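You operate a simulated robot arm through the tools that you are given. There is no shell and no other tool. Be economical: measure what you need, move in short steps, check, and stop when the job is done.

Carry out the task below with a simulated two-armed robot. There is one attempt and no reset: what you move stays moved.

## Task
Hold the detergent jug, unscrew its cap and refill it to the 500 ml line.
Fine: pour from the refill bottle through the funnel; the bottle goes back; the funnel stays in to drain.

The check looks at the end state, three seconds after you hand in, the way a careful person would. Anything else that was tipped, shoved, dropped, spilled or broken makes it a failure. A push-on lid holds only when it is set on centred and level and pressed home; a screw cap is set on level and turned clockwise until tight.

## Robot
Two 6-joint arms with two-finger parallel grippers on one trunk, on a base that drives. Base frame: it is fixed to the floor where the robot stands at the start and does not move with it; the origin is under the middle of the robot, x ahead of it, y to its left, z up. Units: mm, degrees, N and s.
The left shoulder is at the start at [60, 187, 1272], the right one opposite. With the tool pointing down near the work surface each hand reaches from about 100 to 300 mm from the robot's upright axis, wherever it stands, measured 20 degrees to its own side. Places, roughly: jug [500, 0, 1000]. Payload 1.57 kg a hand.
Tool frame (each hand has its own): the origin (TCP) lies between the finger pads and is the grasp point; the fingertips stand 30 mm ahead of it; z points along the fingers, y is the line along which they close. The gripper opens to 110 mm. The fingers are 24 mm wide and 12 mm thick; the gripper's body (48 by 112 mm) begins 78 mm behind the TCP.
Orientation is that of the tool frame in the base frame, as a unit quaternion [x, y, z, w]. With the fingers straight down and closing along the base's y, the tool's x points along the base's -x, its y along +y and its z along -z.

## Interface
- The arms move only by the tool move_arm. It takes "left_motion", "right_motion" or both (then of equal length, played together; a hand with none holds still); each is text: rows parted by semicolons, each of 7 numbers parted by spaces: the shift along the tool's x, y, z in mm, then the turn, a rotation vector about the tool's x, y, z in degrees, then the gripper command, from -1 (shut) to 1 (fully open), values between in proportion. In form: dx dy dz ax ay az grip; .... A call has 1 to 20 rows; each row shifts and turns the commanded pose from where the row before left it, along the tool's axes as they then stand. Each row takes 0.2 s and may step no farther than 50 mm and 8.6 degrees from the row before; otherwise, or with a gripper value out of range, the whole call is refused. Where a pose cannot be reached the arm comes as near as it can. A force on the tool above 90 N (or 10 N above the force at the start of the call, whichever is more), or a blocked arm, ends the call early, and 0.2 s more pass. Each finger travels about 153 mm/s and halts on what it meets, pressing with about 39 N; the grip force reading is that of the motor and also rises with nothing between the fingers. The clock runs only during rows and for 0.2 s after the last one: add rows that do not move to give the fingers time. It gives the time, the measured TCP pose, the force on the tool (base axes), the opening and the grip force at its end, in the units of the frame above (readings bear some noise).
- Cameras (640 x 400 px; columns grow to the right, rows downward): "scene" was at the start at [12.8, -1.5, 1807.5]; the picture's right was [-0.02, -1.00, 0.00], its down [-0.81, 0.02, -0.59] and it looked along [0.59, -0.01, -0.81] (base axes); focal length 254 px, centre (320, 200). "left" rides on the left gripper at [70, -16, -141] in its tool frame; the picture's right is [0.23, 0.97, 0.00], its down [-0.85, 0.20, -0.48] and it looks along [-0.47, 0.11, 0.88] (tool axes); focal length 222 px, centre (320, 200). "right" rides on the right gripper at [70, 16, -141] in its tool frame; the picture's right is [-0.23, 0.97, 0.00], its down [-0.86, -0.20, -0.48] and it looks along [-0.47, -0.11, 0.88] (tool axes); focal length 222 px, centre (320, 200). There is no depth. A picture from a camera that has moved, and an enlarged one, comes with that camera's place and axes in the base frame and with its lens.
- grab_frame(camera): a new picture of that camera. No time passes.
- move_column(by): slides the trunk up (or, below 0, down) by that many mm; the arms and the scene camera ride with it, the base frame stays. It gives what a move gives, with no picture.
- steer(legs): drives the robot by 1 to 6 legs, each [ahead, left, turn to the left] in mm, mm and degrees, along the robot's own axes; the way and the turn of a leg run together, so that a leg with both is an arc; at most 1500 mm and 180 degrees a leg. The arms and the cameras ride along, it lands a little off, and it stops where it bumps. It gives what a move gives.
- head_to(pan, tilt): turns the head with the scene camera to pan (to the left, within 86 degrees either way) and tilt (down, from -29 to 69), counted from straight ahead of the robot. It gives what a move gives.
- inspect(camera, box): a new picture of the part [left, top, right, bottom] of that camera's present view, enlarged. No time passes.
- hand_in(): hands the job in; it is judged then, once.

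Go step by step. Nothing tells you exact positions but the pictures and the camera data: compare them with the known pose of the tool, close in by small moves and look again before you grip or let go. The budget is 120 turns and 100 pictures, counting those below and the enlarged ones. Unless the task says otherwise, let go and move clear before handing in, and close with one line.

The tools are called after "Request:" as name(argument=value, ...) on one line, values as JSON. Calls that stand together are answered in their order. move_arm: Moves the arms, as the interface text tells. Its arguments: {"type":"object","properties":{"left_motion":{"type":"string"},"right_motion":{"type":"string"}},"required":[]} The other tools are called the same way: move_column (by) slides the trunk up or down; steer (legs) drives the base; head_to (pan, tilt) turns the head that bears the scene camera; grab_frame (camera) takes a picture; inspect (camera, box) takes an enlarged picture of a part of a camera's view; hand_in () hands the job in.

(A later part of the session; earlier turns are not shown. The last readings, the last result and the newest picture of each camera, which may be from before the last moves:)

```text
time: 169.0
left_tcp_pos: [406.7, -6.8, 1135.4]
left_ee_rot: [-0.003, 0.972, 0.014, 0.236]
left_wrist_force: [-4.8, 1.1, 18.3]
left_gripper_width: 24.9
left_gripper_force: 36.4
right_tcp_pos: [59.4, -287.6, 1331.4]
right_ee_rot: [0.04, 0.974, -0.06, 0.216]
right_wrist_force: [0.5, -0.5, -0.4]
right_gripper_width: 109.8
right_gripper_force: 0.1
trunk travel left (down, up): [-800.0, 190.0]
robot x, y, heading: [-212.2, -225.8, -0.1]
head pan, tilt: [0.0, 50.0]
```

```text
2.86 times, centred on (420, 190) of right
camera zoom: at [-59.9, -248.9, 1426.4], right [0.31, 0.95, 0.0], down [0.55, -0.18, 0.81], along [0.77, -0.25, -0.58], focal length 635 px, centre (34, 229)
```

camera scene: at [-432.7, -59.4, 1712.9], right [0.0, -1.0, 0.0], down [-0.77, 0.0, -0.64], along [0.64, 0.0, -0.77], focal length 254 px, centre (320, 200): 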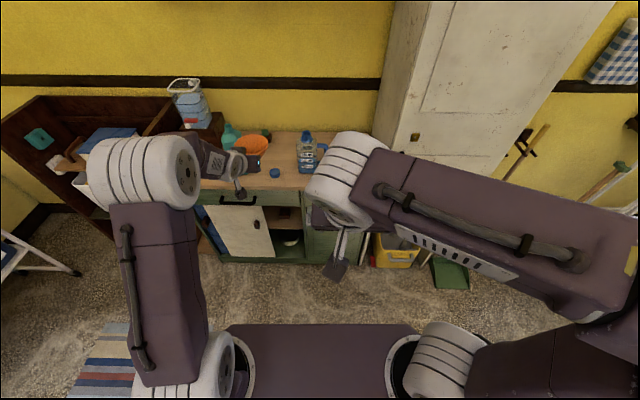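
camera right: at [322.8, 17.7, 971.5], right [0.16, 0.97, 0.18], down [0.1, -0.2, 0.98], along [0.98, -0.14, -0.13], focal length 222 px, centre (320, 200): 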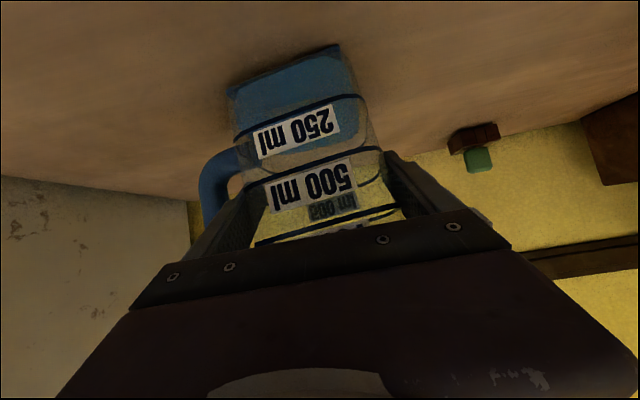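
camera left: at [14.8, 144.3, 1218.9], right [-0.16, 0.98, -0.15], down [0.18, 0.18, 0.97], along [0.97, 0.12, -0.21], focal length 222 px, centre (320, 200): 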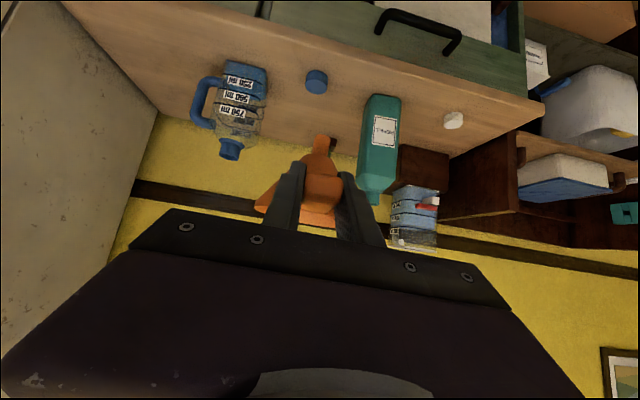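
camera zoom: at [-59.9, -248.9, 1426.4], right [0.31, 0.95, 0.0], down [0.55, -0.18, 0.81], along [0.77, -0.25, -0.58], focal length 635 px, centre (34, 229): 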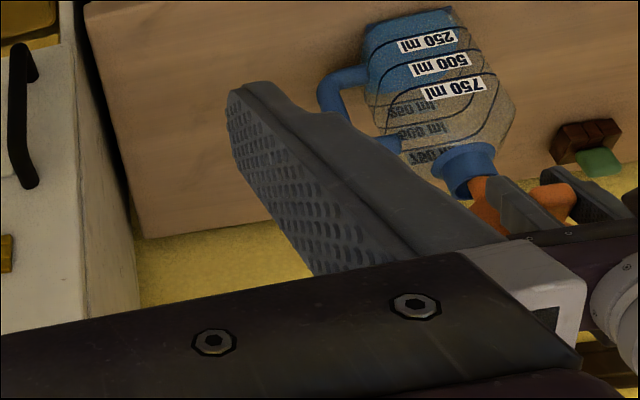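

Request:
inspect(camera="right", box=[448, 160, 528, 210])

```text
8.00 times, centred on (488, 185) of right
camera zoom: at [-59.9, -248.9, 1426.4], right [0.31, 0.95, 0.0], down [0.55, -0.18, 0.81], along [0.77, -0.25, -0.58], focal length 1777 px, centre (-1024, 320)
```

zoom: 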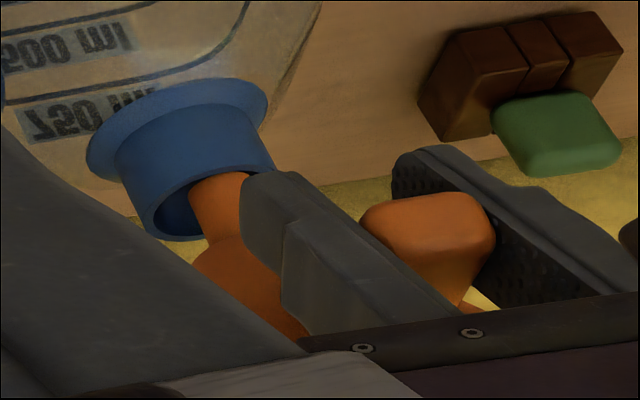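

This view shows the stem end right at the mouth. I'll feel for the opening: ease up slightly, then step the hand back in x watching the vertical force.

Request:
move_arm(left_motion="-0.45 0 -0.9 0 0 0 -1;1.8 0 -0.9 0 0 0 -1;1.8 0 -0.9 0 0 0 -1")

Request:
move_arm(left_motion="1.8 0 -0.9 0 0 0 -1;1.8 0 -0.9 0 0 0 -1")

```text
time: 169.8
left_tcp_pos: [404.9, -6.1, 1134.5]
left_ee_rot: [-0.003, 0.972, 0.014, 0.233]
left_wrist_force: [3.6, -0.1, 11.4]
left_gripper_width: 25.0
left_gripper_force: 37.0
right_tcp_pos: [62.4, -287.6, 1331.0]
right_ee_rot: [0.04, 0.974, -0.06, 0.215]
right_wrist_force: [0.4, -0.5, 0.0]
right_gripper_width: 110.1
right_gripper_force: 0.2
trunk travel left (down, up): [-800.0, 190.0]
robot x, y, heading: [-212.6, -225.1, -0.3]
head pan, tilt: [0.0, 50.0]
```

```text
time: 170.4
left_tcp_pos: [401.1, -6.5, 1133.7]
left_ee_rot: [-0.002, 0.972, 0.014, 0.234]
left_wrist_force: [1.8, -0.3, 11.8]
left_gripper_width: 24.9
left_gripper_force: 36.6
right_tcp_pos: [61.9, -286.3, 1331.1]
right_ee_rot: [0.04, 0.974, -0.06, 0.214]
right_wrist_force: [0.2, -0.6, 0.5]
right_gripper_width: 109.7
right_gripper_force: 0.1
trunk travel left (down, up): [-800.0, 190.0]
robot x, y, heading: [-214.1, -225.2, -0.3]
head pan, tilt: [0.0, 50.0]
```

Request:
move_arm(left_motion="1.8 0 -0.9 0 0 0 -1;1.8 0 -0.9 0 0 0 -1")

Request:
inspect(camera="right", box=[448, 160, 528, 210])

```text
time: 171.0
left_tcp_pos: [395.6, -5.9, 1134.8]
left_ee_rot: [-0.003, 0.972, 0.014, 0.234]
left_wrist_force: [2.8, 0.7, 10.7]
left_gripper_width: 25.0
left_gripper_force: 36.8
right_tcp_pos: [62.1, -287.9, 1331.4]
right_ee_rot: [0.04, 0.974, -0.06, 0.215]
right_wrist_force: [-0.2, 0.3, -0.2]
right_gripper_width: 110.0
right_gripper_force: 0.1
trunk travel left (down, up): [-800.0, 190.0]
robot x, y, heading: [-215.6, -225.2, -0.1]
head pan, tilt: [0.0, 50.0]
```

```text
8.00 times, centred on (488, 185) of right
camera zoom: at [-56.8, -248.5, 1425.9], right [0.31, 0.95, 0.0], down [0.55, -0.18, 0.81], along [0.77, -0.25, -0.58], focal length 1777 px, centre (-1024, 320)
```

zoom: 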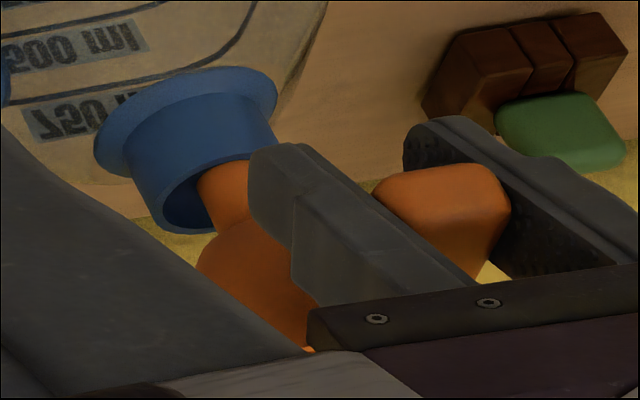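

The right view shows a ~9 mm gap on the −y side of the stem: it is resting on the +y lip. I ease up, shift −4.5 in y, and lower again.

Request:
move_arm(left_motion="-1.3 0 -2.7 0 0 0 -1;0 -2.5 0 0 0 0 -1;0 -2.5 0 0 0 0 -1;1.3 0 2.7 0 0 0 -1;0 0 0 0 0 0 -1")

```text
time: 172.2
left_tcp_pos: [396.8, -10.2, 1133.7]
left_ee_rot: [-0.003, 0.973, 0.014, 0.232]
left_wrist_force: [0.9, -0.1, 0.3]
left_gripper_width: 24.9
left_gripper_force: 36.7
right_tcp_pos: [64.3, -287.1, 1331.4]
right_ee_rot: [0.04, 0.974, -0.061, 0.215]
right_wrist_force: [0.8, 0.5, -0.1]
right_gripper_width: 109.9
right_gripper_force: 0.0
trunk travel left (down, up): [-800.0, 190.0]
robot x, y, heading: [-213.0, -224.0, -0.2]
head pan, tilt: [0.0, 50.0]
```

Force vanished — the stem is free over the opening. I lower further in small steps.

Request:
move_arm(left_motion="1.35 0 2.7 0 0 0 -1;1.35 0 2.7 0 0 0 -1;0 0 0 0 0 0 -1")

Request:
inspect(camera="right", box=[448, 160, 528, 210])

```text
time: 173.0
left_tcp_pos: [395.9, -10.3, 1129.6]
left_ee_rot: [-0.003, 0.972, 0.014, 0.235]
left_wrist_force: [-2.0, -0.1, 15.0]
left_gripper_width: 25.5
left_gripper_force: 36.4
right_tcp_pos: [60.8, -288.0, 1330.9]
right_ee_rot: [0.04, 0.974, -0.06, 0.215]
right_wrist_force: [-0.5, 0.7, -0.2]
right_gripper_width: 110.3
right_gripper_force: 0.0
trunk travel left (down, up): [-800.0, 190.0]
robot x, y, heading: [-213.9, -222.4, -0.3]
head pan, tilt: [0.0, 50.0]
```

```text
8.00 times, centred on (488, 185) of right
camera zoom: at [-58.6, -248.6, 1426.3], right [0.31, 0.95, 0.0], down [0.55, -0.18, 0.81], along [0.77, -0.25, -0.58], focal length 1777 px, centre (-1024, 320)
```

zoom: 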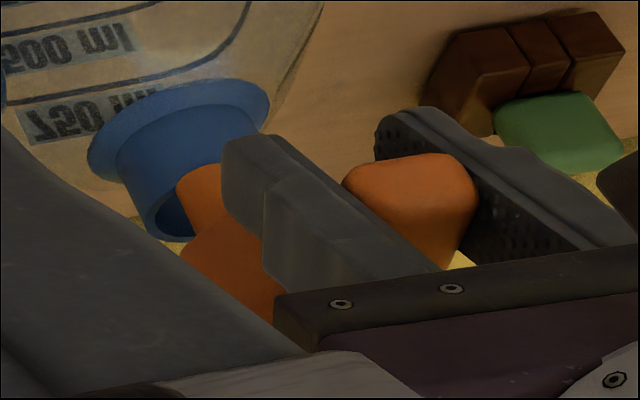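

Compared with the first right view the jug hasn't moved; the stem is now too near in x. I raise, go +9 in x (keeping the new y), and lower.

Request:
move_arm(left_motion="-2.7 0 -5.4 0 0 0 -1;-4 0 2 0 0 0 -1;-4 0 2 0 0 0 -1;2.25 0 4.46 0 0 0 -1;0 0 0 0 0 0 -1")

```text
time: 174.2
left_tcp_pos: [405.9, -11.1, 1130.0]
left_ee_rot: [-0.003, 0.972, 0.014, 0.234]
left_wrist_force: [0.8, 0.4, 7.5]
left_gripper_width: 24.9
left_gripper_force: 36.2
right_tcp_pos: [63.2, -286.2, 1331.0]
right_ee_rot: [0.04, 0.974, -0.06, 0.215]
right_wrist_force: [-0.2, 0.2, 1.0]
right_gripper_width: 110.0
right_gripper_force: 0.1
trunk travel left (down, up): [-800.0, 190.0]
robot x, y, heading: [-212.9, -228.2, -0.3]
head pan, tilt: [0.0, 50.0]
```

Request:
inspect(camera="right", box=[448, 165, 508, 203])

```text
10.53 times, centred on (478, 184) of right
camera zoom: at [-56.3, -248.5, 1426.0], right [0.31, 0.95, 0.0], down [0.56, -0.18, 0.81], along [0.77, -0.25, -0.58], focal length 2338 px, centre (-1343, 368)
```

zoom: 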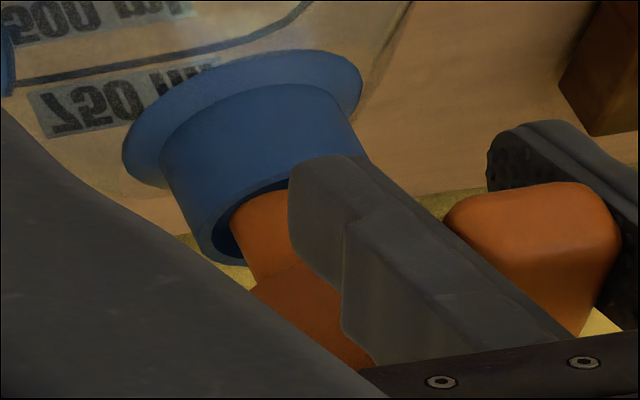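

The stem now appears inside the rim and reasonably centred. I lower 5 mm more.

Request:
move_arm(left_motion="1.1 0 2.2 0 0 0 -1;1.1 0 2.2 0 0 0 -1;0 0 0 0 0 0 -1")

```text
time: 175.0
left_tcp_pos: [402.7, -10.3, 1125.4]
left_ee_rot: [-0.003, 0.972, 0.014, 0.235]
left_wrist_force: [-3.3, 0.1, 16.2]
left_gripper_width: 25.1
left_gripper_force: 36.0
right_tcp_pos: [59.4, -288.0, 1331.8]
right_ee_rot: [0.04, 0.974, -0.06, 0.215]
right_wrist_force: [0.3, -0.1, 0.6]
right_gripper_width: 110.1
right_gripper_force: 0.2
trunk travel left (down, up): [-800.0, 190.0]
robot x, y, heading: [-212.8, -224.7, -0.2]
head pan, tilt: [0.0, 50.0]
```

Request:
move_arm(left_motion="-2.25 0 -4.46 0 0 0 -1;-2.25 0 -4.46 0 4 0 -1;1.5 0 -1 0 0 0 -1;1.1 0 2.2 0 0 0 -1;0 0 0 0 0 0 -1")

Request:
move_arm(left_motion="0.6 0 1.3 0 0 0 -1;0.6 0 1.3 0 0 0 -1;0 0 0 0 0 0 -1")

Request:
move_arm(left_motion="0.8 0 1.8 0 0 0 -1;0.8 0 1.8 0 0 0 -1;0 0 0 0 0 0 -1")

```text
time: 176.2
left_tcp_pos: [404.0, -11.1, 1132.3]
left_ee_rot: [-0.003, 0.98, 0.014, 0.199]
left_wrist_force: [-1.6, 0.1, 3.8]
left_gripper_width: 24.7
left_gripper_force: 36.5
right_tcp_pos: [63.0, -286.3, 1331.1]
right_ee_rot: [0.04, 0.974, -0.061, 0.215]
right_wrist_force: [-0.2, 0.1, -0.3]
right_gripper_width: 110.0
right_gripper_force: 0.0
trunk travel left (down, up): [-800.0, 190.0]
robot x, y, heading: [-212.3, -228.1, -0.3]
head pan, tilt: [0.0, 50.0]
```

```text
time: 177.0
left_tcp_pos: [403.2, -10.8, 1129.3]
left_ee_rot: [-0.003, 0.979, 0.013, 0.202]
left_wrist_force: [1.0, 0.2, 13.1]
left_gripper_width: 24.9
left_gripper_force: 36.7
right_tcp_pos: [61.1, -287.7, 1331.2]
right_ee_rot: [0.041, 0.974, -0.06, 0.216]
right_wrist_force: [0.3, 0.6, -0.1]
right_gripper_width: 110.1
right_gripper_force: 0.0
trunk travel left (down, up): [-800.0, 190.0]
robot x, y, heading: [-212.0, -227.1, -0.1]
head pan, tilt: [0.0, 50.0]
```

```text
time: 177.8
left_tcp_pos: [401.7, -10.7, 1125.9]
left_ee_rot: [-0.004, 0.98, 0.015, 0.2]
left_wrist_force: [-5.5, 0.4, 17.5]
left_gripper_width: 25.1
left_gripper_force: 36.4
right_tcp_pos: [58.8, -287.5, 1331.7]
right_ee_rot: [0.041, 0.974, -0.06, 0.216]
right_wrist_force: [-0.2, -0.1, -0.2]
right_gripper_width: 109.9
right_gripper_force: 0.0
trunk travel left (down, up): [-800.0, 190.0]
robot x, y, heading: [-210.9, -222.4, -0.3]
head pan, tilt: [0.0, 50.0]
```

I lift well clear to measure stem end and mouth from both hand cameras at once.

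Request:
move_arm(left_motion="-2 0 -4.6 0 0 0 -1;-3.9 0 -9.2 0 0 0 -1;-3.9 0 -9.2 0 0 0 -1;-1.2 0 -2.8 0 0 0 -1;0 0 0 0 0 0 -1")

Request:
inspect(camera="right", box=[448, 160, 528, 210])

Request:
inspect(camera="left", box=[250, 70, 390, 220])

```text
time: 179.0
left_tcp_pos: [404.6, -11.1, 1152.2]
left_ee_rot: [-0.003, 0.98, 0.014, 0.199]
left_wrist_force: [0.1, -0.8, -0.1]
left_gripper_width: 24.9
left_gripper_force: 36.9
right_tcp_pos: [63.8, -286.8, 1331.9]
right_ee_rot: [0.039, 0.974, -0.06, 0.215]
right_wrist_force: [0.0, 0.6, 0.3]
right_gripper_width: 109.9
right_gripper_force: 0.0
trunk travel left (down, up): [-800.0, 190.0]
robot x, y, heading: [-214.6, -229.3, -0.3]
head pan, tilt: [0.0, 50.0]
```

```text
8.00 times, centred on (488, 185) of right
camera zoom: at [-54.8, -248.0, 1425.7], right [0.31, 0.95, 0.0], down [0.56, -0.18, 0.81], along [0.77, -0.25, -0.58], focal length 1777 px, centre (-1024, 320)
```

zoom: 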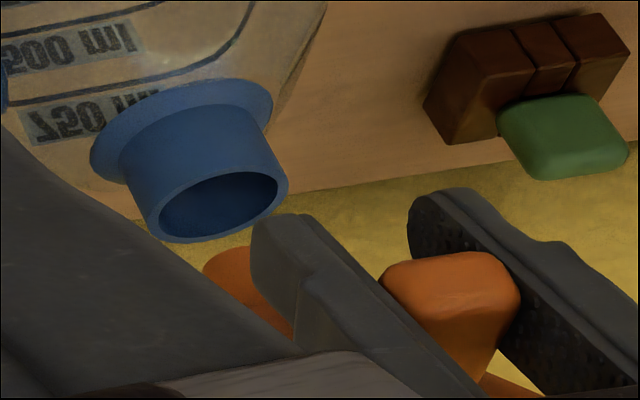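

```text
2.67 times, centred on (320, 145) of left
camera zoom: at [286.5, -31.1, 1255.9], right [-0.22, 0.97, -0.06], down [0.6, 0.19, 0.78], along [0.77, 0.13, -0.62], focal length 592 px, centre (320, 347)
```

zoom: 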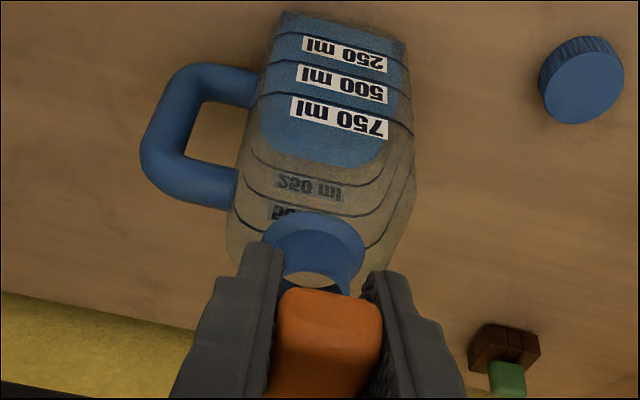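

The mouth's inner width is larger than I thought (~37 mm), so the jam comes from the funnel's backward tilt, not position. I re-level it 8° more, restore y, and lower again.

Request:
move_arm(left_motion="-3.7 2.2 1.5 0 0 0 -1;-3.7 2.3 1.6 0 4 0 -1;0 0 0 0 4 0 -1;1.3 0 4.8 0 0 0 -1;1.3 0 4.8 0 0 0 -1;0 0 0 0 0 0 -1")

Request:
inspect(camera="right", box=[448, 160, 528, 210])

```text
time: 180.4
left_tcp_pos: [412.3, -7.3, 1142.9]
left_ee_rot: [-0.004, 0.991, 0.012, 0.13]
left_wrist_force: [-0.6, -0.4, 0.1]
left_gripper_width: 24.7
left_gripper_force: 36.6
right_tcp_pos: [63.8, -287.2, 1330.6]
right_ee_rot: [0.04, 0.974, -0.06, 0.214]
right_wrist_force: [0.0, 0.1, 0.2]
right_gripper_width: 109.9
right_gripper_force: 0.0
trunk travel left (down, up): [-800.0, 190.0]
robot x, y, heading: [-216.7, -223.6, -0.2]
head pan, tilt: [0.0, 50.0]
```

```text
8.00 times, centred on (488, 185) of right
camera zoom: at [-54.8, -248.0, 1425.7], right [0.31, 0.95, 0.0], down [0.56, -0.18, 0.81], along [0.77, -0.25, -0.58], focal length 1777 px, centre (-1024, 320)
```

zoom: 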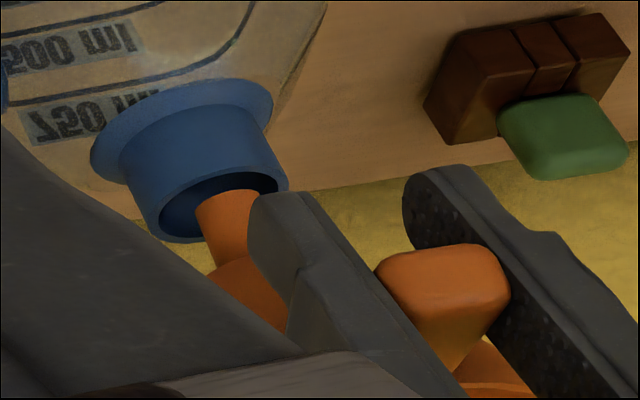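

The stem end now shows centred in the mouth opening. I lower in small steps, watching the force.

Request:
move_arm(left_motion="1.05 0 3.85 0 0 0 -1;0 0 0 0 0 0 -1")

Request:
move_arm(left_motion="1.05 0 3.85 0 0 0 -1;0 0 0 0 0 0 -1")

```text
time: 181.0
left_tcp_pos: [412.7, -5.8, 1138.3]
left_ee_rot: [-0.002, 0.992, 0.013, 0.129]
left_wrist_force: [0.5, 0.9, -0.7]
left_gripper_width: 25.0
left_gripper_force: 36.7
right_tcp_pos: [64.6, -287.6, 1329.0]
right_ee_rot: [0.04, 0.974, -0.06, 0.214]
right_wrist_force: [0.3, -0.4, -0.4]
right_gripper_width: 110.1
right_gripper_force: 0.1
trunk travel left (down, up): [-800.0, 190.0]
robot x, y, heading: [-212.8, -227.0, 0.1]
head pan, tilt: [0.0, 50.0]
```

```text
time: 181.6
left_tcp_pos: [411.0, -6.4, 1136.5]
left_ee_rot: [-0.003, 0.991, 0.013, 0.133]
left_wrist_force: [2.1, 0.5, 11.4]
left_gripper_width: 24.6
left_gripper_force: 36.4
right_tcp_pos: [63.5, -287.4, 1331.3]
right_ee_rot: [0.041, 0.974, -0.06, 0.214]
right_wrist_force: [0.0, 0.8, -0.1]
right_gripper_width: 110.0
right_gripper_force: 0.1
trunk travel left (down, up): [-800.0, 190.0]
robot x, y, heading: [-211.9, -223.7, -0.5]
head pan, tilt: [0.0, 50.0]
```

Contact with the near lip, as the projection predicts for a stem end ~6 mm higher. I raise 4 mm, shift +9 in x and +3 in y, and lower.

Request:
move_arm(left_motion="-1.1 0 -4 0 0 0 -1;-4.35 1.5 1.2 0 0 0 -1;-4.35 1.5 1.2 0 0 0 -1;1.1 0 4 0 0 0 -1;0 0 0 0 0 0 -1")

Request:
move_arm(left_motion="1.05 0 3.85 0 0 0 -1;0 0 0 0 0 0 -1")

```text
time: 182.8
left_tcp_pos: [421.1, -3.1, 1134.5]
left_ee_rot: [-0.003, 0.991, 0.013, 0.13]
left_wrist_force: [-1.5, 0.2, -1.0]
left_gripper_width: 25.1
left_gripper_force: 36.6
right_tcp_pos: [63.4, -287.5, 1330.8]
right_ee_rot: [0.041, 0.974, -0.062, 0.215]
right_wrist_force: [-0.1, 0.2, -0.1]
right_gripper_width: 109.9
right_gripper_force: 0.1
trunk travel left (down, up): [-800.0, 190.0]
robot x, y, heading: [-212.3, -226.3, -0.1]
head pan, tilt: [0.0, 50.0]
```

```text
time: 183.4
left_tcp_pos: [421.9, -3.0, 1131.3]
left_ee_rot: [-0.004, 0.991, 0.014, 0.13]
left_wrist_force: [-0.6, -1.0, -0.3]
left_gripper_width: 25.0
left_gripper_force: 36.4
right_tcp_pos: [63.1, -287.2, 1330.6]
right_ee_rot: [0.04, 0.974, -0.061, 0.214]
right_wrist_force: [0.4, -0.8, -0.8]
right_gripper_width: 110.0
right_gripper_force: 0.0
trunk travel left (down, up): [-800.0, 190.0]
robot x, y, heading: [-213.3, -226.5, -0.3]
head pan, tilt: [0.0, 50.0]
```

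No force at 1131: the stem is going in. Continue down in steps.

Request:
move_arm(left_motion="1.05 0 3.85 0 0 0 -1;1.05 0 3.85 0 0 0 -1;0 0 0 0 0 0 -1")

Request:
move_arm(left_motion="1.05 0 3.85 0 0 0 -1;1.05 0 3.85 0 0 0 -1;0 0 0 0 0 0 -1")

```text
time: 184.2
left_tcp_pos: [421.3, -2.3, 1121.5]
left_ee_rot: [-0.003, 0.991, 0.013, 0.13]
left_wrist_force: [-0.2, -0.2, 0.0]
left_gripper_width: 25.1
left_gripper_force: 36.5
right_tcp_pos: [64.5, -286.9, 1329.8]
right_ee_rot: [0.04, 0.974, -0.061, 0.214]
right_wrist_force: [-0.1, -0.2, -0.1]
right_gripper_width: 110.0
right_gripper_force: 0.0
trunk travel left (down, up): [-800.0, 190.0]
robot x, y, heading: [-214.9, -222.5, -0.4]
head pan, tilt: [0.0, 50.0]
```

```text
time: 185.0
left_tcp_pos: [420.9, -1.6, 1115.0]
left_ee_rot: [-0.004, 0.991, 0.013, 0.13]
left_wrist_force: [-0.1, -0.4, -0.2]
left_gripper_width: 25.0
left_gripper_force: 36.5
right_tcp_pos: [63.8, -286.2, 1331.9]
right_ee_rot: [0.04, 0.974, -0.062, 0.215]
right_wrist_force: [-0.3, -0.6, -0.8]
right_gripper_width: 110.0
right_gripper_force: 0.1
trunk travel left (down, up): [-800.0, 190.0]
robot x, y, heading: [-214.8, -227.9, -0.4]
head pan, tilt: [0.0, 50.0]
```

Request:
move_arm(left_motion="1.05 0 3.85 0 0 0 -1;1.05 0 3.85 0 0 0 -1;0 0 0 0 0 0 -1")

Request:
inspect(camera="right", box=[418, 150, 538, 225])

```text
time: 185.8
left_tcp_pos: [420.3, -3.0, 1108.9]
left_ee_rot: [-0.003, 0.991, 0.014, 0.131]
left_wrist_force: [-2.2, -2.0, 13.9]
left_gripper_width: 25.3
left_gripper_force: 36.2
right_tcp_pos: [60.8, -287.5, 1331.8]
right_ee_rot: [0.04, 0.974, -0.059, 0.215]
right_wrist_force: [0.6, -1.2, -0.3]
right_gripper_width: 109.9
right_gripper_force: 0.1
trunk travel left (down, up): [-800.0, 190.0]
robot x, y, heading: [-209.8, -226.3, -0.3]
head pan, tilt: [0.0, 50.0]
```

```text
5.33 times, centred on (478, 188) of right
camera zoom: at [-57.7, -249.1, 1426.1], right [0.31, 0.95, 0.0], down [0.55, -0.18, 0.81], along [0.77, -0.25, -0.58], focal length 1185 px, centre (-523, 267)
```

zoom: 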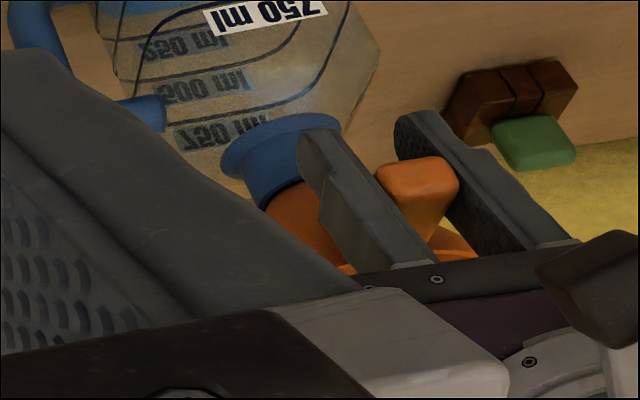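

The cone is seated on the lip. I release the tab and back the hand away along −x, then up.

Request:
move_arm(left_motion="-0.4 0 -1.4 0 0 0 -1;0 0 0 0 0 0 -0.4;0 0 0 0 0 0 -0.2;0 0 0 0 0 0 0;0 0 0 0 0 0 0.1;9.6 0 -2.6 0 0 0 0.1;9.6 0 -2.6 0 0 0 0.1;9.6 0 -2.6 0 0 0 0.1;9.6 0 -2.6 0 0 0 0.1;9.6 0 -2.6 0 0 0 0.1;9.6 0 -2.6 0 0 0 0.1;-5 0 -19 0 0 0 0.1;-5 0 -19 0 0 0 0.1;-5 0 -19 0 0 0 0.1;-5 0 -19 0 0 0 0.1")

Request:
inspect(camera="scene", box=[160, 60, 400, 240])

```text
time: 189.0
left_tcp_pos: [360.3, -5.5, 1186.5]
left_ee_rot: [-0.003, 0.991, 0.013, 0.13]
left_wrist_force: [0.3, -0.4, 0.1]
left_gripper_width: 60.7
left_gripper_force: 0.0
right_tcp_pos: [63.0, -287.7, 1330.4]
right_ee_rot: [0.041, 0.974, -0.061, 0.214]
right_wrist_force: [-0.3, -0.6, -0.9]
right_gripper_width: 109.7
right_gripper_force: 0.1
trunk travel left (down, up): [-800.0, 190.0]
robot x, y, heading: [-215.3, -225.2, -0.2]
head pan, tilt: [0.0, 50.0]
```

```text
2.22 times, centred on (280, 150) of scene
camera zoom: at [-197.0, -226.3, 1713.0], right [0.0, -1.0, 0.0], down [-0.77, 0.0, -0.64], along [0.64, 0.0, -0.77], focal length 564 px, centre (409, 311)
```

zoom: 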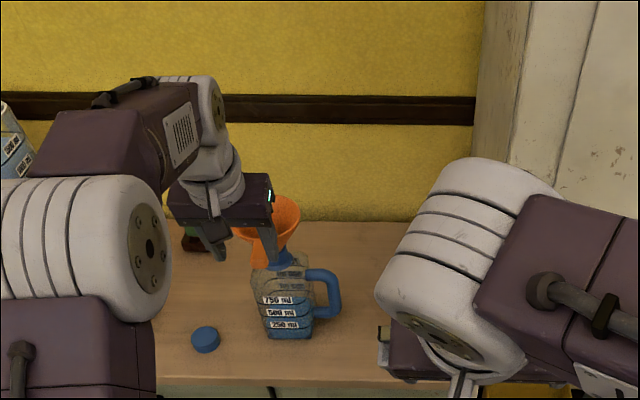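

The funnel sits upright in the jug. Before pouring I take a high zoom of the jug's level as a baseline.

Request:
inspect(camera="right", box=[416, 118, 492, 166])

```text
8.33 times, centred on (454, 142) of right
camera zoom: at [-55.5, -248.2, 1425.8], right [0.31, 0.95, 0.0], down [0.56, -0.18, 0.81], along [0.77, -0.25, -0.58], focal length 1851 px, centre (-797, 683)
```

zoom: 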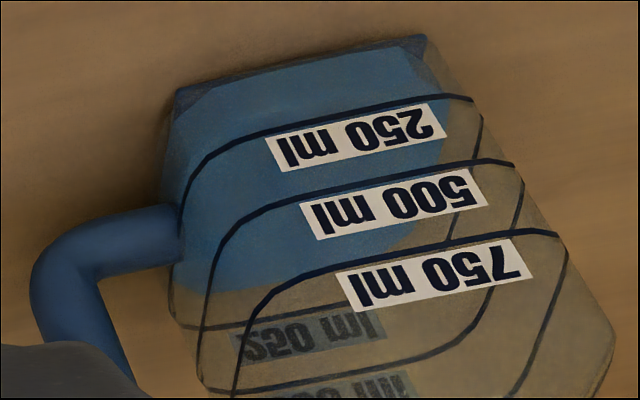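

Level reads roughly 120 ml (surface ~18 mm below the 250 ring), so about 380 ml must be added; I'll gauge the pour by the bottle's weight. Now I back off, level the left hand (fingers forward), and line up with the bottle at ≈(470, 317).

Request:
steer(legs=[[-250, 0, 0], [0, 322, 0]])

Request:
move_column(by=-110)

Request:
move_arm(left_motion="0 0 0 0 -8.2 0 1;0 0 0 0 -8.2 0 1;0 0 0 0 -8.2 0 1;0 0 0 0 -8.2 0 1;0 0 0 0 -8.2 0 1;0 0 0 0 -8.2 0 1;0 0 0 0 -8.2 0 1;0 0 0 0 -8.2 0 1;0 0 0 0 0 0 1")

```text
time: 192.6
left_tcp_pos: [114.0, 315.2, 1186.6]
left_ee_rot: [-0.004, 0.991, 0.014, 0.129]
left_wrist_force: [-0.5, -0.4, -0.1]
left_gripper_width: 60.7
left_gripper_force: 0.0
right_tcp_pos: [-184.6, 32.6, 1330.9]
right_ee_rot: [0.04, 0.974, -0.06, 0.214]
right_wrist_force: [-0.7, 0.0, -0.4]
right_gripper_width: 110.0
right_gripper_force: 0.0
trunk travel left (down, up): [-800.0, 190.0]
robot x, y, heading: [-461.5, 96.7, -0.1]
head pan, tilt: [0.0, 50.0]
```

```text
time: 194.0
left_tcp_pos: [113.7, 317.5, 1075.9]
left_ee_rot: [-0.003, 0.991, 0.014, 0.129]
left_wrist_force: [-0.6, 0.2, 0.5]
left_gripper_width: 60.6
left_gripper_force: 0.0
right_tcp_pos: [-184.3, 34.3, 1220.2]
right_ee_rot: [0.039, 0.974, -0.061, 0.214]
right_wrist_force: [0.2, 0.3, -0.4]
right_gripper_width: 110.0
right_gripper_force: 0.1
trunk travel left (down, up): [-690.0, 300.0]
robot x, y, heading: [-461.0, 93.6, -0.2]
head pan, tilt: [0.0, 50.0]
```

```text
time: 196.0
left_tcp_pos: [152.6, 319.1, 1123.7]
left_ee_rot: [0.004, 0.77, 0.013, 0.638]
left_wrist_force: [0.3, -0.6, -0.1]
left_gripper_width: 110.1
left_gripper_force: 0.0
left hand out of reach, approached as far as the arm can: row 4, 7, 8
right_tcp_pos: [-184.2, 34.6, 1220.8]
right_ee_rot: [0.04, 0.974, -0.06, 0.215]
right_wrist_force: [0.2, -0.4, -0.9]
right_gripper_width: 110.3
right_gripper_force: 0.0
trunk travel left (down, up): [-690.0, 300.0]
robot x, y, heading: [-460.8, 97.6, -0.2]
head pan, tilt: [0.0, 50.0]
```

Fingers are now almost level. I lower by trunk to grip height z≈975 and drive up close to the bottle.

Request:
move_column(by=-148)

Request:
steer(legs=[[225, 0, 0]])

Request:
inspect(camera="left", box=[120, 0, 520, 250])

```text
time: 197.7
left_tcp_pos: [152.1, 319.4, 974.2]
left_ee_rot: [0.005, 0.771, 0.012, 0.637]
left_wrist_force: [-0.2, 0.1, -0.3]
left_gripper_width: 110.0
left_gripper_force: 0.0
right_tcp_pos: [-183.8, 35.1, 1072.3]
right_ee_rot: [0.04, 0.974, -0.062, 0.215]
right_wrist_force: [-0.2, 0.7, -0.4]
right_gripper_width: 110.1
right_gripper_force: 0.0
trunk travel left (down, up): [-542.0, 448.0]
robot x, y, heading: [-459.8, 95.3, -0.3]
head pan, tilt: [0.0, 50.0]
```

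```text
time: 199.4
left_tcp_pos: [377.5, 317.3, 975.2]
left_ee_rot: [0.005, 0.771, 0.013, 0.637]
left_wrist_force: [0.8, -0.5, -0.1]
left_gripper_width: 110.1
left_gripper_force: 0.0
right_tcp_pos: [40.8, 32.8, 1072.0]
right_ee_rot: [0.041, 0.974, -0.061, 0.214]
right_wrist_force: [0.0, 0.4, -0.1]
right_gripper_width: 110.1
right_gripper_force: 0.1
trunk travel left (down, up): [-542.0, 448.0]
robot x, y, heading: [-237.2, 92.1, -0.3]
head pan, tilt: [0.0, 50.0]
```

```text
1.60 times, centred on (320, 125) of left
camera zoom: at [225.8, 300.2, 933.7], right [-0.05, 0.98, -0.2], down [-0.31, 0.17, 0.94], along [0.95, 0.11, 0.29], focal length 355 px, centre (320, 320)
```

zoom: 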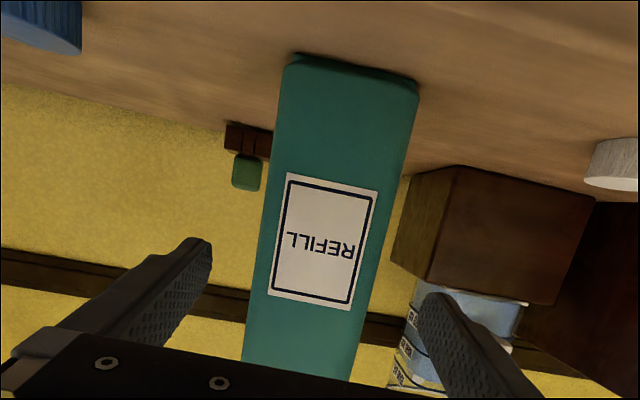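

The bottle is 75 mm wide and centred exactly on the hand (y≈317). I drive 92 mm forward and grip.

Request:
steer(legs=[[92, 0, 0]])

Request:
move_arm(left_motion="0 0 0 0 0 0 0.7;0 0 0 0 0 0 0.4;0 0 0 0 0 0 0;0 0 0 0 0 0 -1;0 0 0 0 0 0 -1")

```text
time: 200.5
left_tcp_pos: [470.8, 316.4, 974.7]
left_ee_rot: [0.005, 0.771, 0.012, 0.637]
left_wrist_force: [0.4, 0.4, 0.3]
left_gripper_width: 110.0
left_gripper_force: 0.0
right_tcp_pos: [133.6, 32.8, 1072.9]
right_ee_rot: [0.042, 0.974, -0.061, 0.214]
right_wrist_force: [-0.5, 0.4, -0.3]
right_gripper_width: 110.2
right_gripper_force: 0.1
trunk travel left (down, up): [-542.0, 448.0]
robot x, y, heading: [-144.5, 90.6, -0.5]
head pan, tilt: [0.0, 50.0]
```

```text
time: 201.7
left_tcp_pos: [470.7, 315.8, 975.8]
left_ee_rot: [0.005, 0.77, 0.011, 0.638]
left_wrist_force: [1.9, 0.5, 3.7]
left_gripper_width: 79.0
left_gripper_force: 39.0
right_tcp_pos: [133.8, 33.6, 1072.6]
right_ee_rot: [0.041, 0.974, -0.061, 0.215]
right_wrist_force: [-0.3, -0.7, 0.4]
right_gripper_width: 109.9
right_gripper_force: 0.1
trunk travel left (down, up): [-542.0, 448.0]
robot x, y, heading: [-143.2, 97.6, -0.1]
head pan, tilt: [0.0, 50.0]
```

Bottle gripped (79 mm). I lift 30 mm by trunk and read its weight a few times.

Request:
move_column(by=30)

Request:
move_arm(left_motion="0 0 0 0 0 0 -1;0 0 0 0 0 0 -1")

Request:
move_arm(left_motion="0 0 0 0 0 0 -1")

Request:
move_arm(left_motion="0 0 0 0 0 0 -1")

Request:
move_arm(left_motion="0 0 0 0 0 0 -1")

Request:
move_arm(left_motion="0 0 0 0 0 0 -1")

```text
time: 202.5
left_tcp_pos: [471.0, 316.2, 1003.9]
left_ee_rot: [0.005, 0.772, 0.012, 0.635]
left_wrist_force: [-1.2, 0.4, -9.6]
left_gripper_width: 78.4
left_gripper_force: 39.3
right_tcp_pos: [134.5, 32.8, 1101.9]
right_ee_rot: [0.04, 0.974, -0.061, 0.214]
right_wrist_force: [0.5, -0.1, 0.4]
right_gripper_width: 110.0
right_gripper_force: 0.1
trunk travel left (down, up): [-572.0, 418.0]
robot x, y, heading: [-144.6, 92.9, -0.4]
head pan, tilt: [0.0, 50.0]
```

```text
time: 203.1
left_tcp_pos: [471.1, 316.1, 1003.9]
left_ee_rot: [0.005, 0.772, 0.012, 0.635]
left_wrist_force: [0.6, 0.0, -9.8]
left_gripper_width: 78.5
left_gripper_force: 39.3
right_tcp_pos: [134.7, 34.5, 1102.3]
right_ee_rot: [0.041, 0.974, -0.061, 0.214]
right_wrist_force: [-0.8, 0.2, 0.2]
right_gripper_width: 109.9
right_gripper_force: 0.1
trunk travel left (down, up): [-572.0, 418.0]
robot x, y, heading: [-144.7, 96.5, -0.1]
head pan, tilt: [0.0, 50.0]
```

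```text
time: 203.5
left_tcp_pos: [470.6, 316.3, 1003.9]
left_ee_rot: [0.005, 0.772, 0.012, 0.636]
left_wrist_force: [0.0, -0.1, -9.4]
left_gripper_width: 78.4
left_gripper_force: 39.0
right_tcp_pos: [134.0, 33.7, 1103.1]
right_ee_rot: [0.04, 0.974, -0.061, 0.214]
right_wrist_force: [-0.7, 0.0, -1.2]
right_gripper_width: 109.9
right_gripper_force: 0.1
trunk travel left (down, up): [-572.0, 418.0]
robot x, y, heading: [-142.1, 95.0, -0.3]
head pan, tilt: [0.0, 50.0]
```

```text
time: 203.9
left_tcp_pos: [470.0, 316.1, 1005.1]
left_ee_rot: [0.005, 0.772, 0.012, 0.636]
left_wrist_force: [0.4, 0.2, -8.9]
left_gripper_width: 78.3
left_gripper_force: 39.1
right_tcp_pos: [134.5, 33.3, 1103.5]
right_ee_rot: [0.042, 0.974, -0.061, 0.214]
right_wrist_force: [-0.4, 0.3, -0.3]
right_gripper_width: 110.0
right_gripper_force: 0.1
trunk travel left (down, up): [-572.0, 418.0]
robot x, y, heading: [-143.0, 97.5, -0.2]
head pan, tilt: [0.0, 50.0]
```

```text
time: 204.3
left_tcp_pos: [469.9, 316.8, 1004.7]
left_ee_rot: [0.004, 0.772, 0.013, 0.636]
left_wrist_force: [-0.4, -0.1, -9.3]
left_gripper_width: 78.4
left_gripper_force: 38.8
right_tcp_pos: [134.7, 32.3, 1101.9]
right_ee_rot: [0.041, 0.974, -0.061, 0.214]
right_wrist_force: [-0.8, 0.1, -1.1]
right_gripper_width: 109.9
right_gripper_force: 0.1
trunk travel left (down, up): [-572.0, 418.0]
robot x, y, heading: [-146.0, 92.4, -0.5]
head pan, tilt: [0.0, 50.0]
```

```text
time: 204.7
left_tcp_pos: [469.8, 316.3, 1003.9]
left_ee_rot: [0.005, 0.771, 0.012, 0.636]
left_wrist_force: [-0.5, -0.4, -9.4]
left_gripper_width: 78.2
left_gripper_force: 38.9
right_tcp_pos: [135.0, 32.7, 1101.9]
right_ee_rot: [0.041, 0.974, -0.06, 0.213]
right_wrist_force: [-0.2, -0.3, 0.4]
right_gripper_width: 110.3
right_gripper_force: 0.0
trunk travel left (down, up): [-572.0, 418.0]
robot x, y, heading: [-143.3, 94.7, -0.5]
head pan, tilt: [0.0, 50.0]
```

Bottle weighs 9.4 N (stable reading). Target after pouring ≈380 ml: about 5.7 N. I raise it and drive it next to the funnel (bottle axis ~120 mm to the funnel's left).

Request:
move_column(by=110)

Request:
steer(legs=[[32, -190, 0]])

Request:
move_arm(left_motion="0 0 0 0 0 5 -1;0 0 0 0 0 5 -1;0 0 0 0 0 5 -1;0 0 0 0 0 5 -1;0 0 0 0 0 0 -1")

```text
time: 206.1
left_tcp_pos: [470.4, 316.9, 1114.4]
left_ee_rot: [0.005, 0.772, 0.012, 0.636]
left_wrist_force: [-0.1, -0.2, -9.1]
left_gripper_width: 78.4
left_gripper_force: 39.1
right_tcp_pos: [134.0, 33.8, 1211.7]
right_ee_rot: [0.041, 0.974, -0.061, 0.214]
right_wrist_force: [0.0, 1.1, 0.3]
right_gripper_width: 110.0
right_gripper_force: 0.0
trunk travel left (down, up): [-682.0, 308.0]
robot x, y, heading: [-141.7, 96.7, -0.5]
head pan, tilt: [0.0, 50.0]
```

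```text
time: 207.7
left_tcp_pos: [500.6, 128.1, 1114.6]
left_ee_rot: [0.004, 0.772, 0.012, 0.636]
left_wrist_force: [0.9, -0.5, -10.3]
left_gripper_width: 78.5
left_gripper_force: 38.6
right_tcp_pos: [166.1, -156.1, 1212.2]
right_ee_rot: [0.04, 0.974, -0.062, 0.214]
right_wrist_force: [0.4, 0.3, 0.7]
right_gripper_width: 109.7
right_gripper_force: 0.1
trunk travel left (down, up): [-682.0, 308.0]
robot x, y, heading: [-109.4, -95.8, -0.4]
head pan, tilt: [0.0, 50.0]
```

```text
time: 208.9
left_tcp_pos: [501.5, 126.9, 1115.0]
left_ee_rot: [0.139, 0.759, 0.123, 0.624]
left_wrist_force: [-0.4, -0.2, -8.7]
left_gripper_width: 78.0
left_gripper_force: 38.8
right_tcp_pos: [166.1, -158.2, 1212.8]
right_ee_rot: [0.04, 0.974, -0.06, 0.214]
right_wrist_force: [0.1, 0.5, -0.1]
right_gripper_width: 109.9
right_gripper_force: 0.0
trunk travel left (down, up): [-682.0, 308.0]
robot x, y, heading: [-115.8, -97.5, -0.1]
head pan, tilt: [0.0, 50.0]
```

The roll goes the right way. I shift 12 mm toward the funnel and tip further to 35°, then read the weight.

Request:
move_arm(left_motion="-2 -5.6 0 0 0 0 -1;-2 -5.6 0 0 0 0 -1;0 0 0 0 0 5 -1;0 0 0 0 0 5 -1;0 0 0 0 0 0 -1;0 0 0 0 0 0 -1")

Request:
move_arm(left_motion="0 0 0 0 0 5 -1;0 0 0 0 0 0 -1;0 0 0 0 0 0 -1")

Request:
move_arm(left_motion="0 0 0 0 0 0 -1")

```text
time: 210.3
left_tcp_pos: [501.2, 115.9, 1115.0]
left_ee_rot: [0.205, 0.744, 0.177, 0.61]
left_wrist_force: [0.6, -0.2, -8.4]
left_gripper_width: 78.3
left_gripper_force: 39.6
right_tcp_pos: [165.8, -156.8, 1212.0]
right_ee_rot: [0.041, 0.974, -0.061, 0.214]
right_wrist_force: [-0.5, 0.2, 0.8]
right_gripper_width: 109.8
right_gripper_force: 0.1
trunk travel left (down, up): [-682.0, 308.0]
robot x, y, heading: [-114.8, -95.6, -0.1]
head pan, tilt: [0.0, 50.0]
```

```text
time: 211.1
left_tcp_pos: [501.5, 115.1, 1113.3]
left_ee_rot: [0.238, 0.735, 0.203, 0.602]
left_wrist_force: [0.0, -1.2, -10.0]
left_gripper_width: 78.0
left_gripper_force: 38.8
right_tcp_pos: [165.6, -157.3, 1212.5]
right_ee_rot: [0.04, 0.974, -0.061, 0.214]
right_wrist_force: [0.3, -0.2, -0.2]
right_gripper_width: 110.1
right_gripper_force: 0.1
trunk travel left (down, up): [-682.0, 308.0]
robot x, y, heading: [-110.2, -94.9, -0.3]
head pan, tilt: [0.0, 50.0]
```

```text
time: 211.5
left_tcp_pos: [501.7, 115.7, 1113.4]
left_ee_rot: [0.236, 0.735, 0.204, 0.602]
left_wrist_force: [-1.3, 0.3, -8.7]
left_gripper_width: 78.4
left_gripper_force: 39.0
right_tcp_pos: [164.4, -157.2, 1212.1]
right_ee_rot: [0.04, 0.974, -0.061, 0.214]
right_wrist_force: [-0.2, -0.2, -0.6]
right_gripper_width: 110.2
right_gripper_force: 0.0
trunk travel left (down, up): [-682.0, 308.0]
robot x, y, heading: [-107.9, -101.8, -0.1]
head pan, tilt: [0.0, 50.0]
```

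No flow yet at 35°. On to 45°.

Request:
move_arm(left_motion="0 0 0 0 0 5 -1;0 0 0 0 0 5 -1;0 0 0 0 0 0 -1;0 0 0 0 0 0 -1")

Request:
move_arm(left_motion="0 0 0 0 0 0 -1")

Request:
move_arm(left_motion="0 0 0 0 0 0 -1")

```text
time: 212.5
left_tcp_pos: [501.5, 115.2, 1113.3]
left_ee_rot: [0.299, 0.711, 0.255, 0.582]
left_wrist_force: [-0.3, 1.1, -4.9]
left_gripper_width: 78.3
left_gripper_force: 39.1
right_tcp_pos: [165.5, -156.8, 1212.2]
right_ee_rot: [0.041, 0.974, -0.061, 0.214]
right_wrist_force: [0.5, 0.3, 0.2]
right_gripper_width: 109.9
right_gripper_force: 0.0
trunk travel left (down, up): [-682.0, 308.0]
robot x, y, heading: [-108.7, -97.6, -0.1]
head pan, tilt: [0.0, 50.0]
```

```text
time: 212.9
left_tcp_pos: [500.9, 116.1, 1114.7]
left_ee_rot: [0.3, 0.712, 0.255, 0.582]
left_wrist_force: [0.4, 1.1, -6.0]
left_gripper_width: 78.3
left_gripper_force: 39.1
right_tcp_pos: [164.8, -157.3, 1212.3]
right_ee_rot: [0.04, 0.974, -0.061, 0.214]
right_wrist_force: [0.7, 0.7, 0.3]
right_gripper_width: 109.9
right_gripper_force: 0.1
trunk travel left (down, up): [-682.0, 308.0]
robot x, y, heading: [-113.1, -96.7, -0.0]
head pan, tilt: [0.0, 50.0]
```

```text
time: 213.3
left_tcp_pos: [502.1, 116.4, 1114.5]
left_ee_rot: [0.299, 0.712, 0.256, 0.582]
left_wrist_force: [-0.1, 1.6, -7.0]
left_gripper_width: 78.1
left_gripper_force: 39.1
right_tcp_pos: [165.7, -156.4, 1212.5]
right_ee_rot: [0.041, 0.974, -0.061, 0.214]
right_wrist_force: [0.7, 0.2, 0.2]
right_gripper_width: 110.1
right_gripper_force: 0.0
trunk travel left (down, up): [-682.0, 308.0]
robot x, y, heading: [-115.9, -93.8, 0.0]
head pan, tilt: [0.0, 50.0]
```

The readings suggest light contact with the funnel rather than flow. I raise 20 mm and read again.

Request:
move_arm(left_motion="-7 7 0 0 0 0 -1;-7 7 0 0 0 0 -1;0 0 0 0 0 0 -1")

Request:
move_arm(left_motion="0 0 0 0 0 0 -1")

Request:
inspect(camera="scene", box=[200, 60, 400, 240])

```text
time: 214.1
left_tcp_pos: [505.6, 113.8, 1133.7]
left_ee_rot: [0.3, 0.711, 0.255, 0.583]
left_wrist_force: [-1.1, -0.6, -9.2]
left_gripper_width: 78.1
left_gripper_force: 38.8
right_tcp_pos: [166.5, -156.3, 1212.7]
right_ee_rot: [0.04, 0.974, -0.061, 0.214]
right_wrist_force: [-0.3, -0.3, 0.8]
right_gripper_width: 109.9
right_gripper_force: 0.0
trunk travel left (down, up): [-682.0, 308.0]
robot x, y, heading: [-112.7, -98.6, -0.5]
head pan, tilt: [0.0, 50.0]
```

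```text
time: 214.5
left_tcp_pos: [504.8, 114.2, 1133.7]
left_ee_rot: [0.299, 0.711, 0.255, 0.583]
left_wrist_force: [-0.8, 0.1, -8.6]
left_gripper_width: 78.0
left_gripper_force: 39.0
right_tcp_pos: [165.1, -157.1, 1212.6]
right_ee_rot: [0.04, 0.974, -0.061, 0.214]
right_wrist_force: [-0.5, 0.1, -0.3]
right_gripper_width: 109.8
right_gripper_force: 0.1
trunk travel left (down, up): [-682.0, 308.0]
robot x, y, heading: [-111.0, -98.3, -0.2]
head pan, tilt: [0.0, 50.0]
```

```text
2.22 times, centred on (300, 150) of scene
camera zoom: at [-94.2, -95.5, 1594.9], right [0.0, -1.0, 0.0], down [-0.77, 0.0, -0.64], along [0.64, 0.0, -0.77], focal length 564 px, centre (364, 311)
```

zoom: 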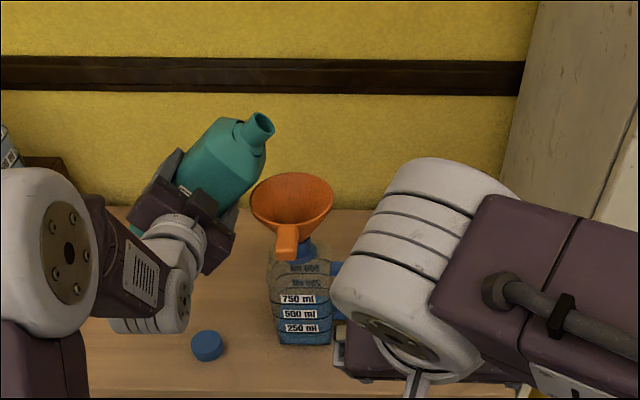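

The funnel is upright and untouched, centred at about (498, 0), and the bottle's mouth is right above it with clearance now. I continue tipping to 50° while moving up and away accordingly, reading the weight.

Request:
move_arm(left_motion="1.4 7.8 0 0 0 0 -1;1.4 7.8 0 0 0 0 -1;-0.7 4.6 0 0 0 2.5 -1;-0.7 4.6 0 0 0 2.5 -1;0 0 0 0 0 0 -1")

Request:
move_arm(left_motion="0 0 0 0 0 0 -1;0 0 0 0 0 0 -1")

Request:
move_arm(left_motion="0 0 0 0 0 0 -1")

```text
time: 215.7
left_tcp_pos: [508.2, 133.3, 1149.3]
left_ee_rot: [0.33, 0.698, 0.281, 0.571]
left_wrist_force: [-0.2, -0.3, -8.9]
left_gripper_width: 78.3
left_gripper_force: 39.0
right_tcp_pos: [166.5, -156.7, 1213.7]
right_ee_rot: [0.04, 0.974, -0.061, 0.213]
right_wrist_force: [-0.2, 1.0, -0.8]
right_gripper_width: 110.2
right_gripper_force: 0.0
trunk travel left (down, up): [-682.0, 308.0]
robot x, y, heading: [-108.6, -95.5, -0.1]
head pan, tilt: [0.0, 50.0]
```

```text
time: 216.3
left_tcp_pos: [507.8, 133.1, 1150.3]
left_ee_rot: [0.329, 0.698, 0.281, 0.571]
left_wrist_force: [0.3, 0.1, -8.9]
left_gripper_width: 78.4
left_gripper_force: 39.4
right_tcp_pos: [165.9, -157.1, 1211.7]
right_ee_rot: [0.04, 0.974, -0.061, 0.214]
right_wrist_force: [0.0, -0.5, 0.1]
right_gripper_width: 110.3
right_gripper_force: 0.1
trunk travel left (down, up): [-682.0, 308.0]
robot x, y, heading: [-114.4, -97.0, -0.1]
head pan, tilt: [0.0, 50.0]
```

```text
time: 216.7
left_tcp_pos: [507.9, 133.3, 1151.2]
left_ee_rot: [0.33, 0.697, 0.28, 0.571]
left_wrist_force: [-0.4, -0.1, -8.7]
left_gripper_width: 78.0
left_gripper_force: 39.0
right_tcp_pos: [165.1, -157.7, 1211.5]
right_ee_rot: [0.039, 0.974, -0.06, 0.213]
right_wrist_force: [0.2, -1.0, 0.3]
right_gripper_width: 110.0
right_gripper_force: 0.0
trunk travel left (down, up): [-682.0, 308.0]
robot x, y, heading: [-111.3, -94.5, -0.3]
head pan, tilt: [0.0, 50.0]
```

Weight ≈8.8 N: it has just begun to flow. Tip to 55° and read.

Request:
move_arm(left_motion="-0.3 4.7 0 0 0 2.5 -1;-0.3 4.7 0 0 0 2.5 -1;0 0 0 0 0 0 -1;0 0 0 0 0 0 -1")

Request:
move_arm(left_motion="0 0 0 0 0 0 -1;0 0 0 0 0 0 -1")

Request:
move_arm(left_motion="0 0 0 0 0 0 -1")

Request:
move_arm(left_motion="0 0 0 0 0 0 -1")

```text
time: 217.7
left_tcp_pos: [508.8, 137.7, 1157.6]
left_ee_rot: [0.36, 0.683, 0.305, 0.558]
left_wrist_force: [-0.3, 0.1, -9.4]
left_gripper_width: 78.2
left_gripper_force: 39.3
right_tcp_pos: [165.5, -157.0, 1211.4]
right_ee_rot: [0.04, 0.974, -0.06, 0.214]
right_wrist_force: [-0.4, 0.7, 0.4]
right_gripper_width: 109.9
right_gripper_force: 0.0
trunk travel left (down, up): [-682.0, 308.0]
robot x, y, heading: [-112.0, -93.6, -0.3]
head pan, tilt: [0.0, 50.0]
```

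```text
time: 218.3
left_tcp_pos: [508.4, 138.9, 1157.6]
left_ee_rot: [0.36, 0.683, 0.305, 0.558]
left_wrist_force: [-0.6, 0.0, -9.6]
left_gripper_width: 78.3
left_gripper_force: 39.2
right_tcp_pos: [166.4, -156.1, 1212.8]
right_ee_rot: [0.04, 0.974, -0.06, 0.214]
right_wrist_force: [-0.2, 0.0, 0.0]
right_gripper_width: 109.9
right_gripper_force: 0.0
trunk travel left (down, up): [-682.0, 308.0]
robot x, y, heading: [-114.5, -95.2, -0.5]
head pan, tilt: [0.0, 50.0]
```

```text
time: 218.7
left_tcp_pos: [510.2, 137.8, 1157.8]
left_ee_rot: [0.36, 0.683, 0.304, 0.558]
left_wrist_force: [0.3, -0.3, -8.9]
left_gripper_width: 78.2
left_gripper_force: 38.5
right_tcp_pos: [164.7, -156.5, 1212.2]
right_ee_rot: [0.04, 0.974, -0.06, 0.214]
right_wrist_force: [0.2, -1.0, -1.1]
right_gripper_width: 109.9
right_gripper_force: 0.1
trunk travel left (down, up): [-682.0, 308.0]
robot x, y, heading: [-111.9, -99.3, -0.2]
head pan, tilt: [0.0, 50.0]
```

```text
time: 219.1
left_tcp_pos: [511.0, 138.4, 1157.7]
left_ee_rot: [0.36, 0.683, 0.305, 0.558]
left_wrist_force: [0.4, -0.2, -9.4]
left_gripper_width: 78.6
left_gripper_force: 39.1
right_tcp_pos: [165.5, -157.4, 1212.1]
right_ee_rot: [0.04, 0.974, -0.06, 0.213]
right_wrist_force: [0.2, -0.1, -0.7]
right_gripper_width: 110.1
right_gripper_force: 0.1
trunk travel left (down, up): [-682.0, 308.0]
robot x, y, heading: [-112.0, -93.3, -0.4]
head pan, tilt: [0.0, 50.0]
```

Noise only: still no flow (≈9.3 N). On to 65°.

Request:
move_arm(left_motion="0 4.7 0 0 0 2.5 -1;0.1 4.7 0 0 0 2.5 -1;0.1 4.5 0 0 0 2.5 -1;0.1 4.5 0 0 0 2.5 -1;0 0 0 0 0 0 -1;0 0 0 0 0 0 -1")

Request:
move_arm(left_motion="0 0 0 0 0 0 -1")

Request:
move_arm(left_motion="0 0 0 0 0 0 -1")

Request:
move_arm(left_motion="0 0 0 0 0 0 -1")

```text
time: 220.5
left_tcp_pos: [512.0, 149.1, 1173.3]
left_ee_rot: [0.418, 0.649, 0.352, 0.53]
left_wrist_force: [-0.6, -0.2, -9.1]
left_gripper_width: 78.3
left_gripper_force: 39.0
right_tcp_pos: [165.2, -156.4, 1213.0]
right_ee_rot: [0.04, 0.974, -0.061, 0.213]
right_wrist_force: [0.5, 0.4, 0.1]
right_gripper_width: 110.1
right_gripper_force: 0.0
trunk travel left (down, up): [-682.0, 308.0]
robot x, y, heading: [-112.1, -97.1, -0.2]
head pan, tilt: [0.0, 50.0]
```

```text
time: 220.9
left_tcp_pos: [513.1, 148.1, 1173.1]
left_ee_rot: [0.418, 0.649, 0.353, 0.529]
left_wrist_force: [0.0, -0.1, -9.5]
left_gripper_width: 78.2
left_gripper_force: 38.6
right_tcp_pos: [165.3, -157.1, 1212.3]
right_ee_rot: [0.04, 0.974, -0.061, 0.214]
right_wrist_force: [-0.3, -0.2, 0.2]
right_gripper_width: 110.1
right_gripper_force: 0.1
trunk travel left (down, up): [-682.0, 308.0]
robot x, y, heading: [-111.0, -96.3, -0.1]
head pan, tilt: [0.0, 50.0]
```

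```text
time: 221.3
left_tcp_pos: [512.8, 147.6, 1174.3]
left_ee_rot: [0.419, 0.648, 0.352, 0.529]
left_wrist_force: [-0.5, -0.1, -9.1]
left_gripper_width: 78.5
left_gripper_force: 38.9
right_tcp_pos: [165.4, -157.0, 1212.5]
right_ee_rot: [0.04, 0.974, -0.061, 0.213]
right_wrist_force: [0.3, 0.0, -0.3]
right_gripper_width: 110.1
right_gripper_force: 0.1
trunk travel left (down, up): [-682.0, 308.0]
robot x, y, heading: [-113.3, -96.8, -0.1]
head pan, tilt: [0.0, 50.0]
```

```text
time: 221.7
left_tcp_pos: [511.8, 148.5, 1173.0]
left_ee_rot: [0.418, 0.649, 0.352, 0.53]
left_wrist_force: [-0.2, 0.4, -8.7]
left_gripper_width: 78.4
left_gripper_force: 39.2
right_tcp_pos: [165.4, -156.2, 1213.1]
right_ee_rot: [0.04, 0.974, -0.06, 0.213]
right_wrist_force: [0.4, -0.2, -0.7]
right_gripper_width: 109.7
right_gripper_force: 0.1
trunk travel left (down, up): [-682.0, 308.0]
robot x, y, heading: [-113.9, -93.2, -0.2]
head pan, tilt: [0.0, 50.0]
```

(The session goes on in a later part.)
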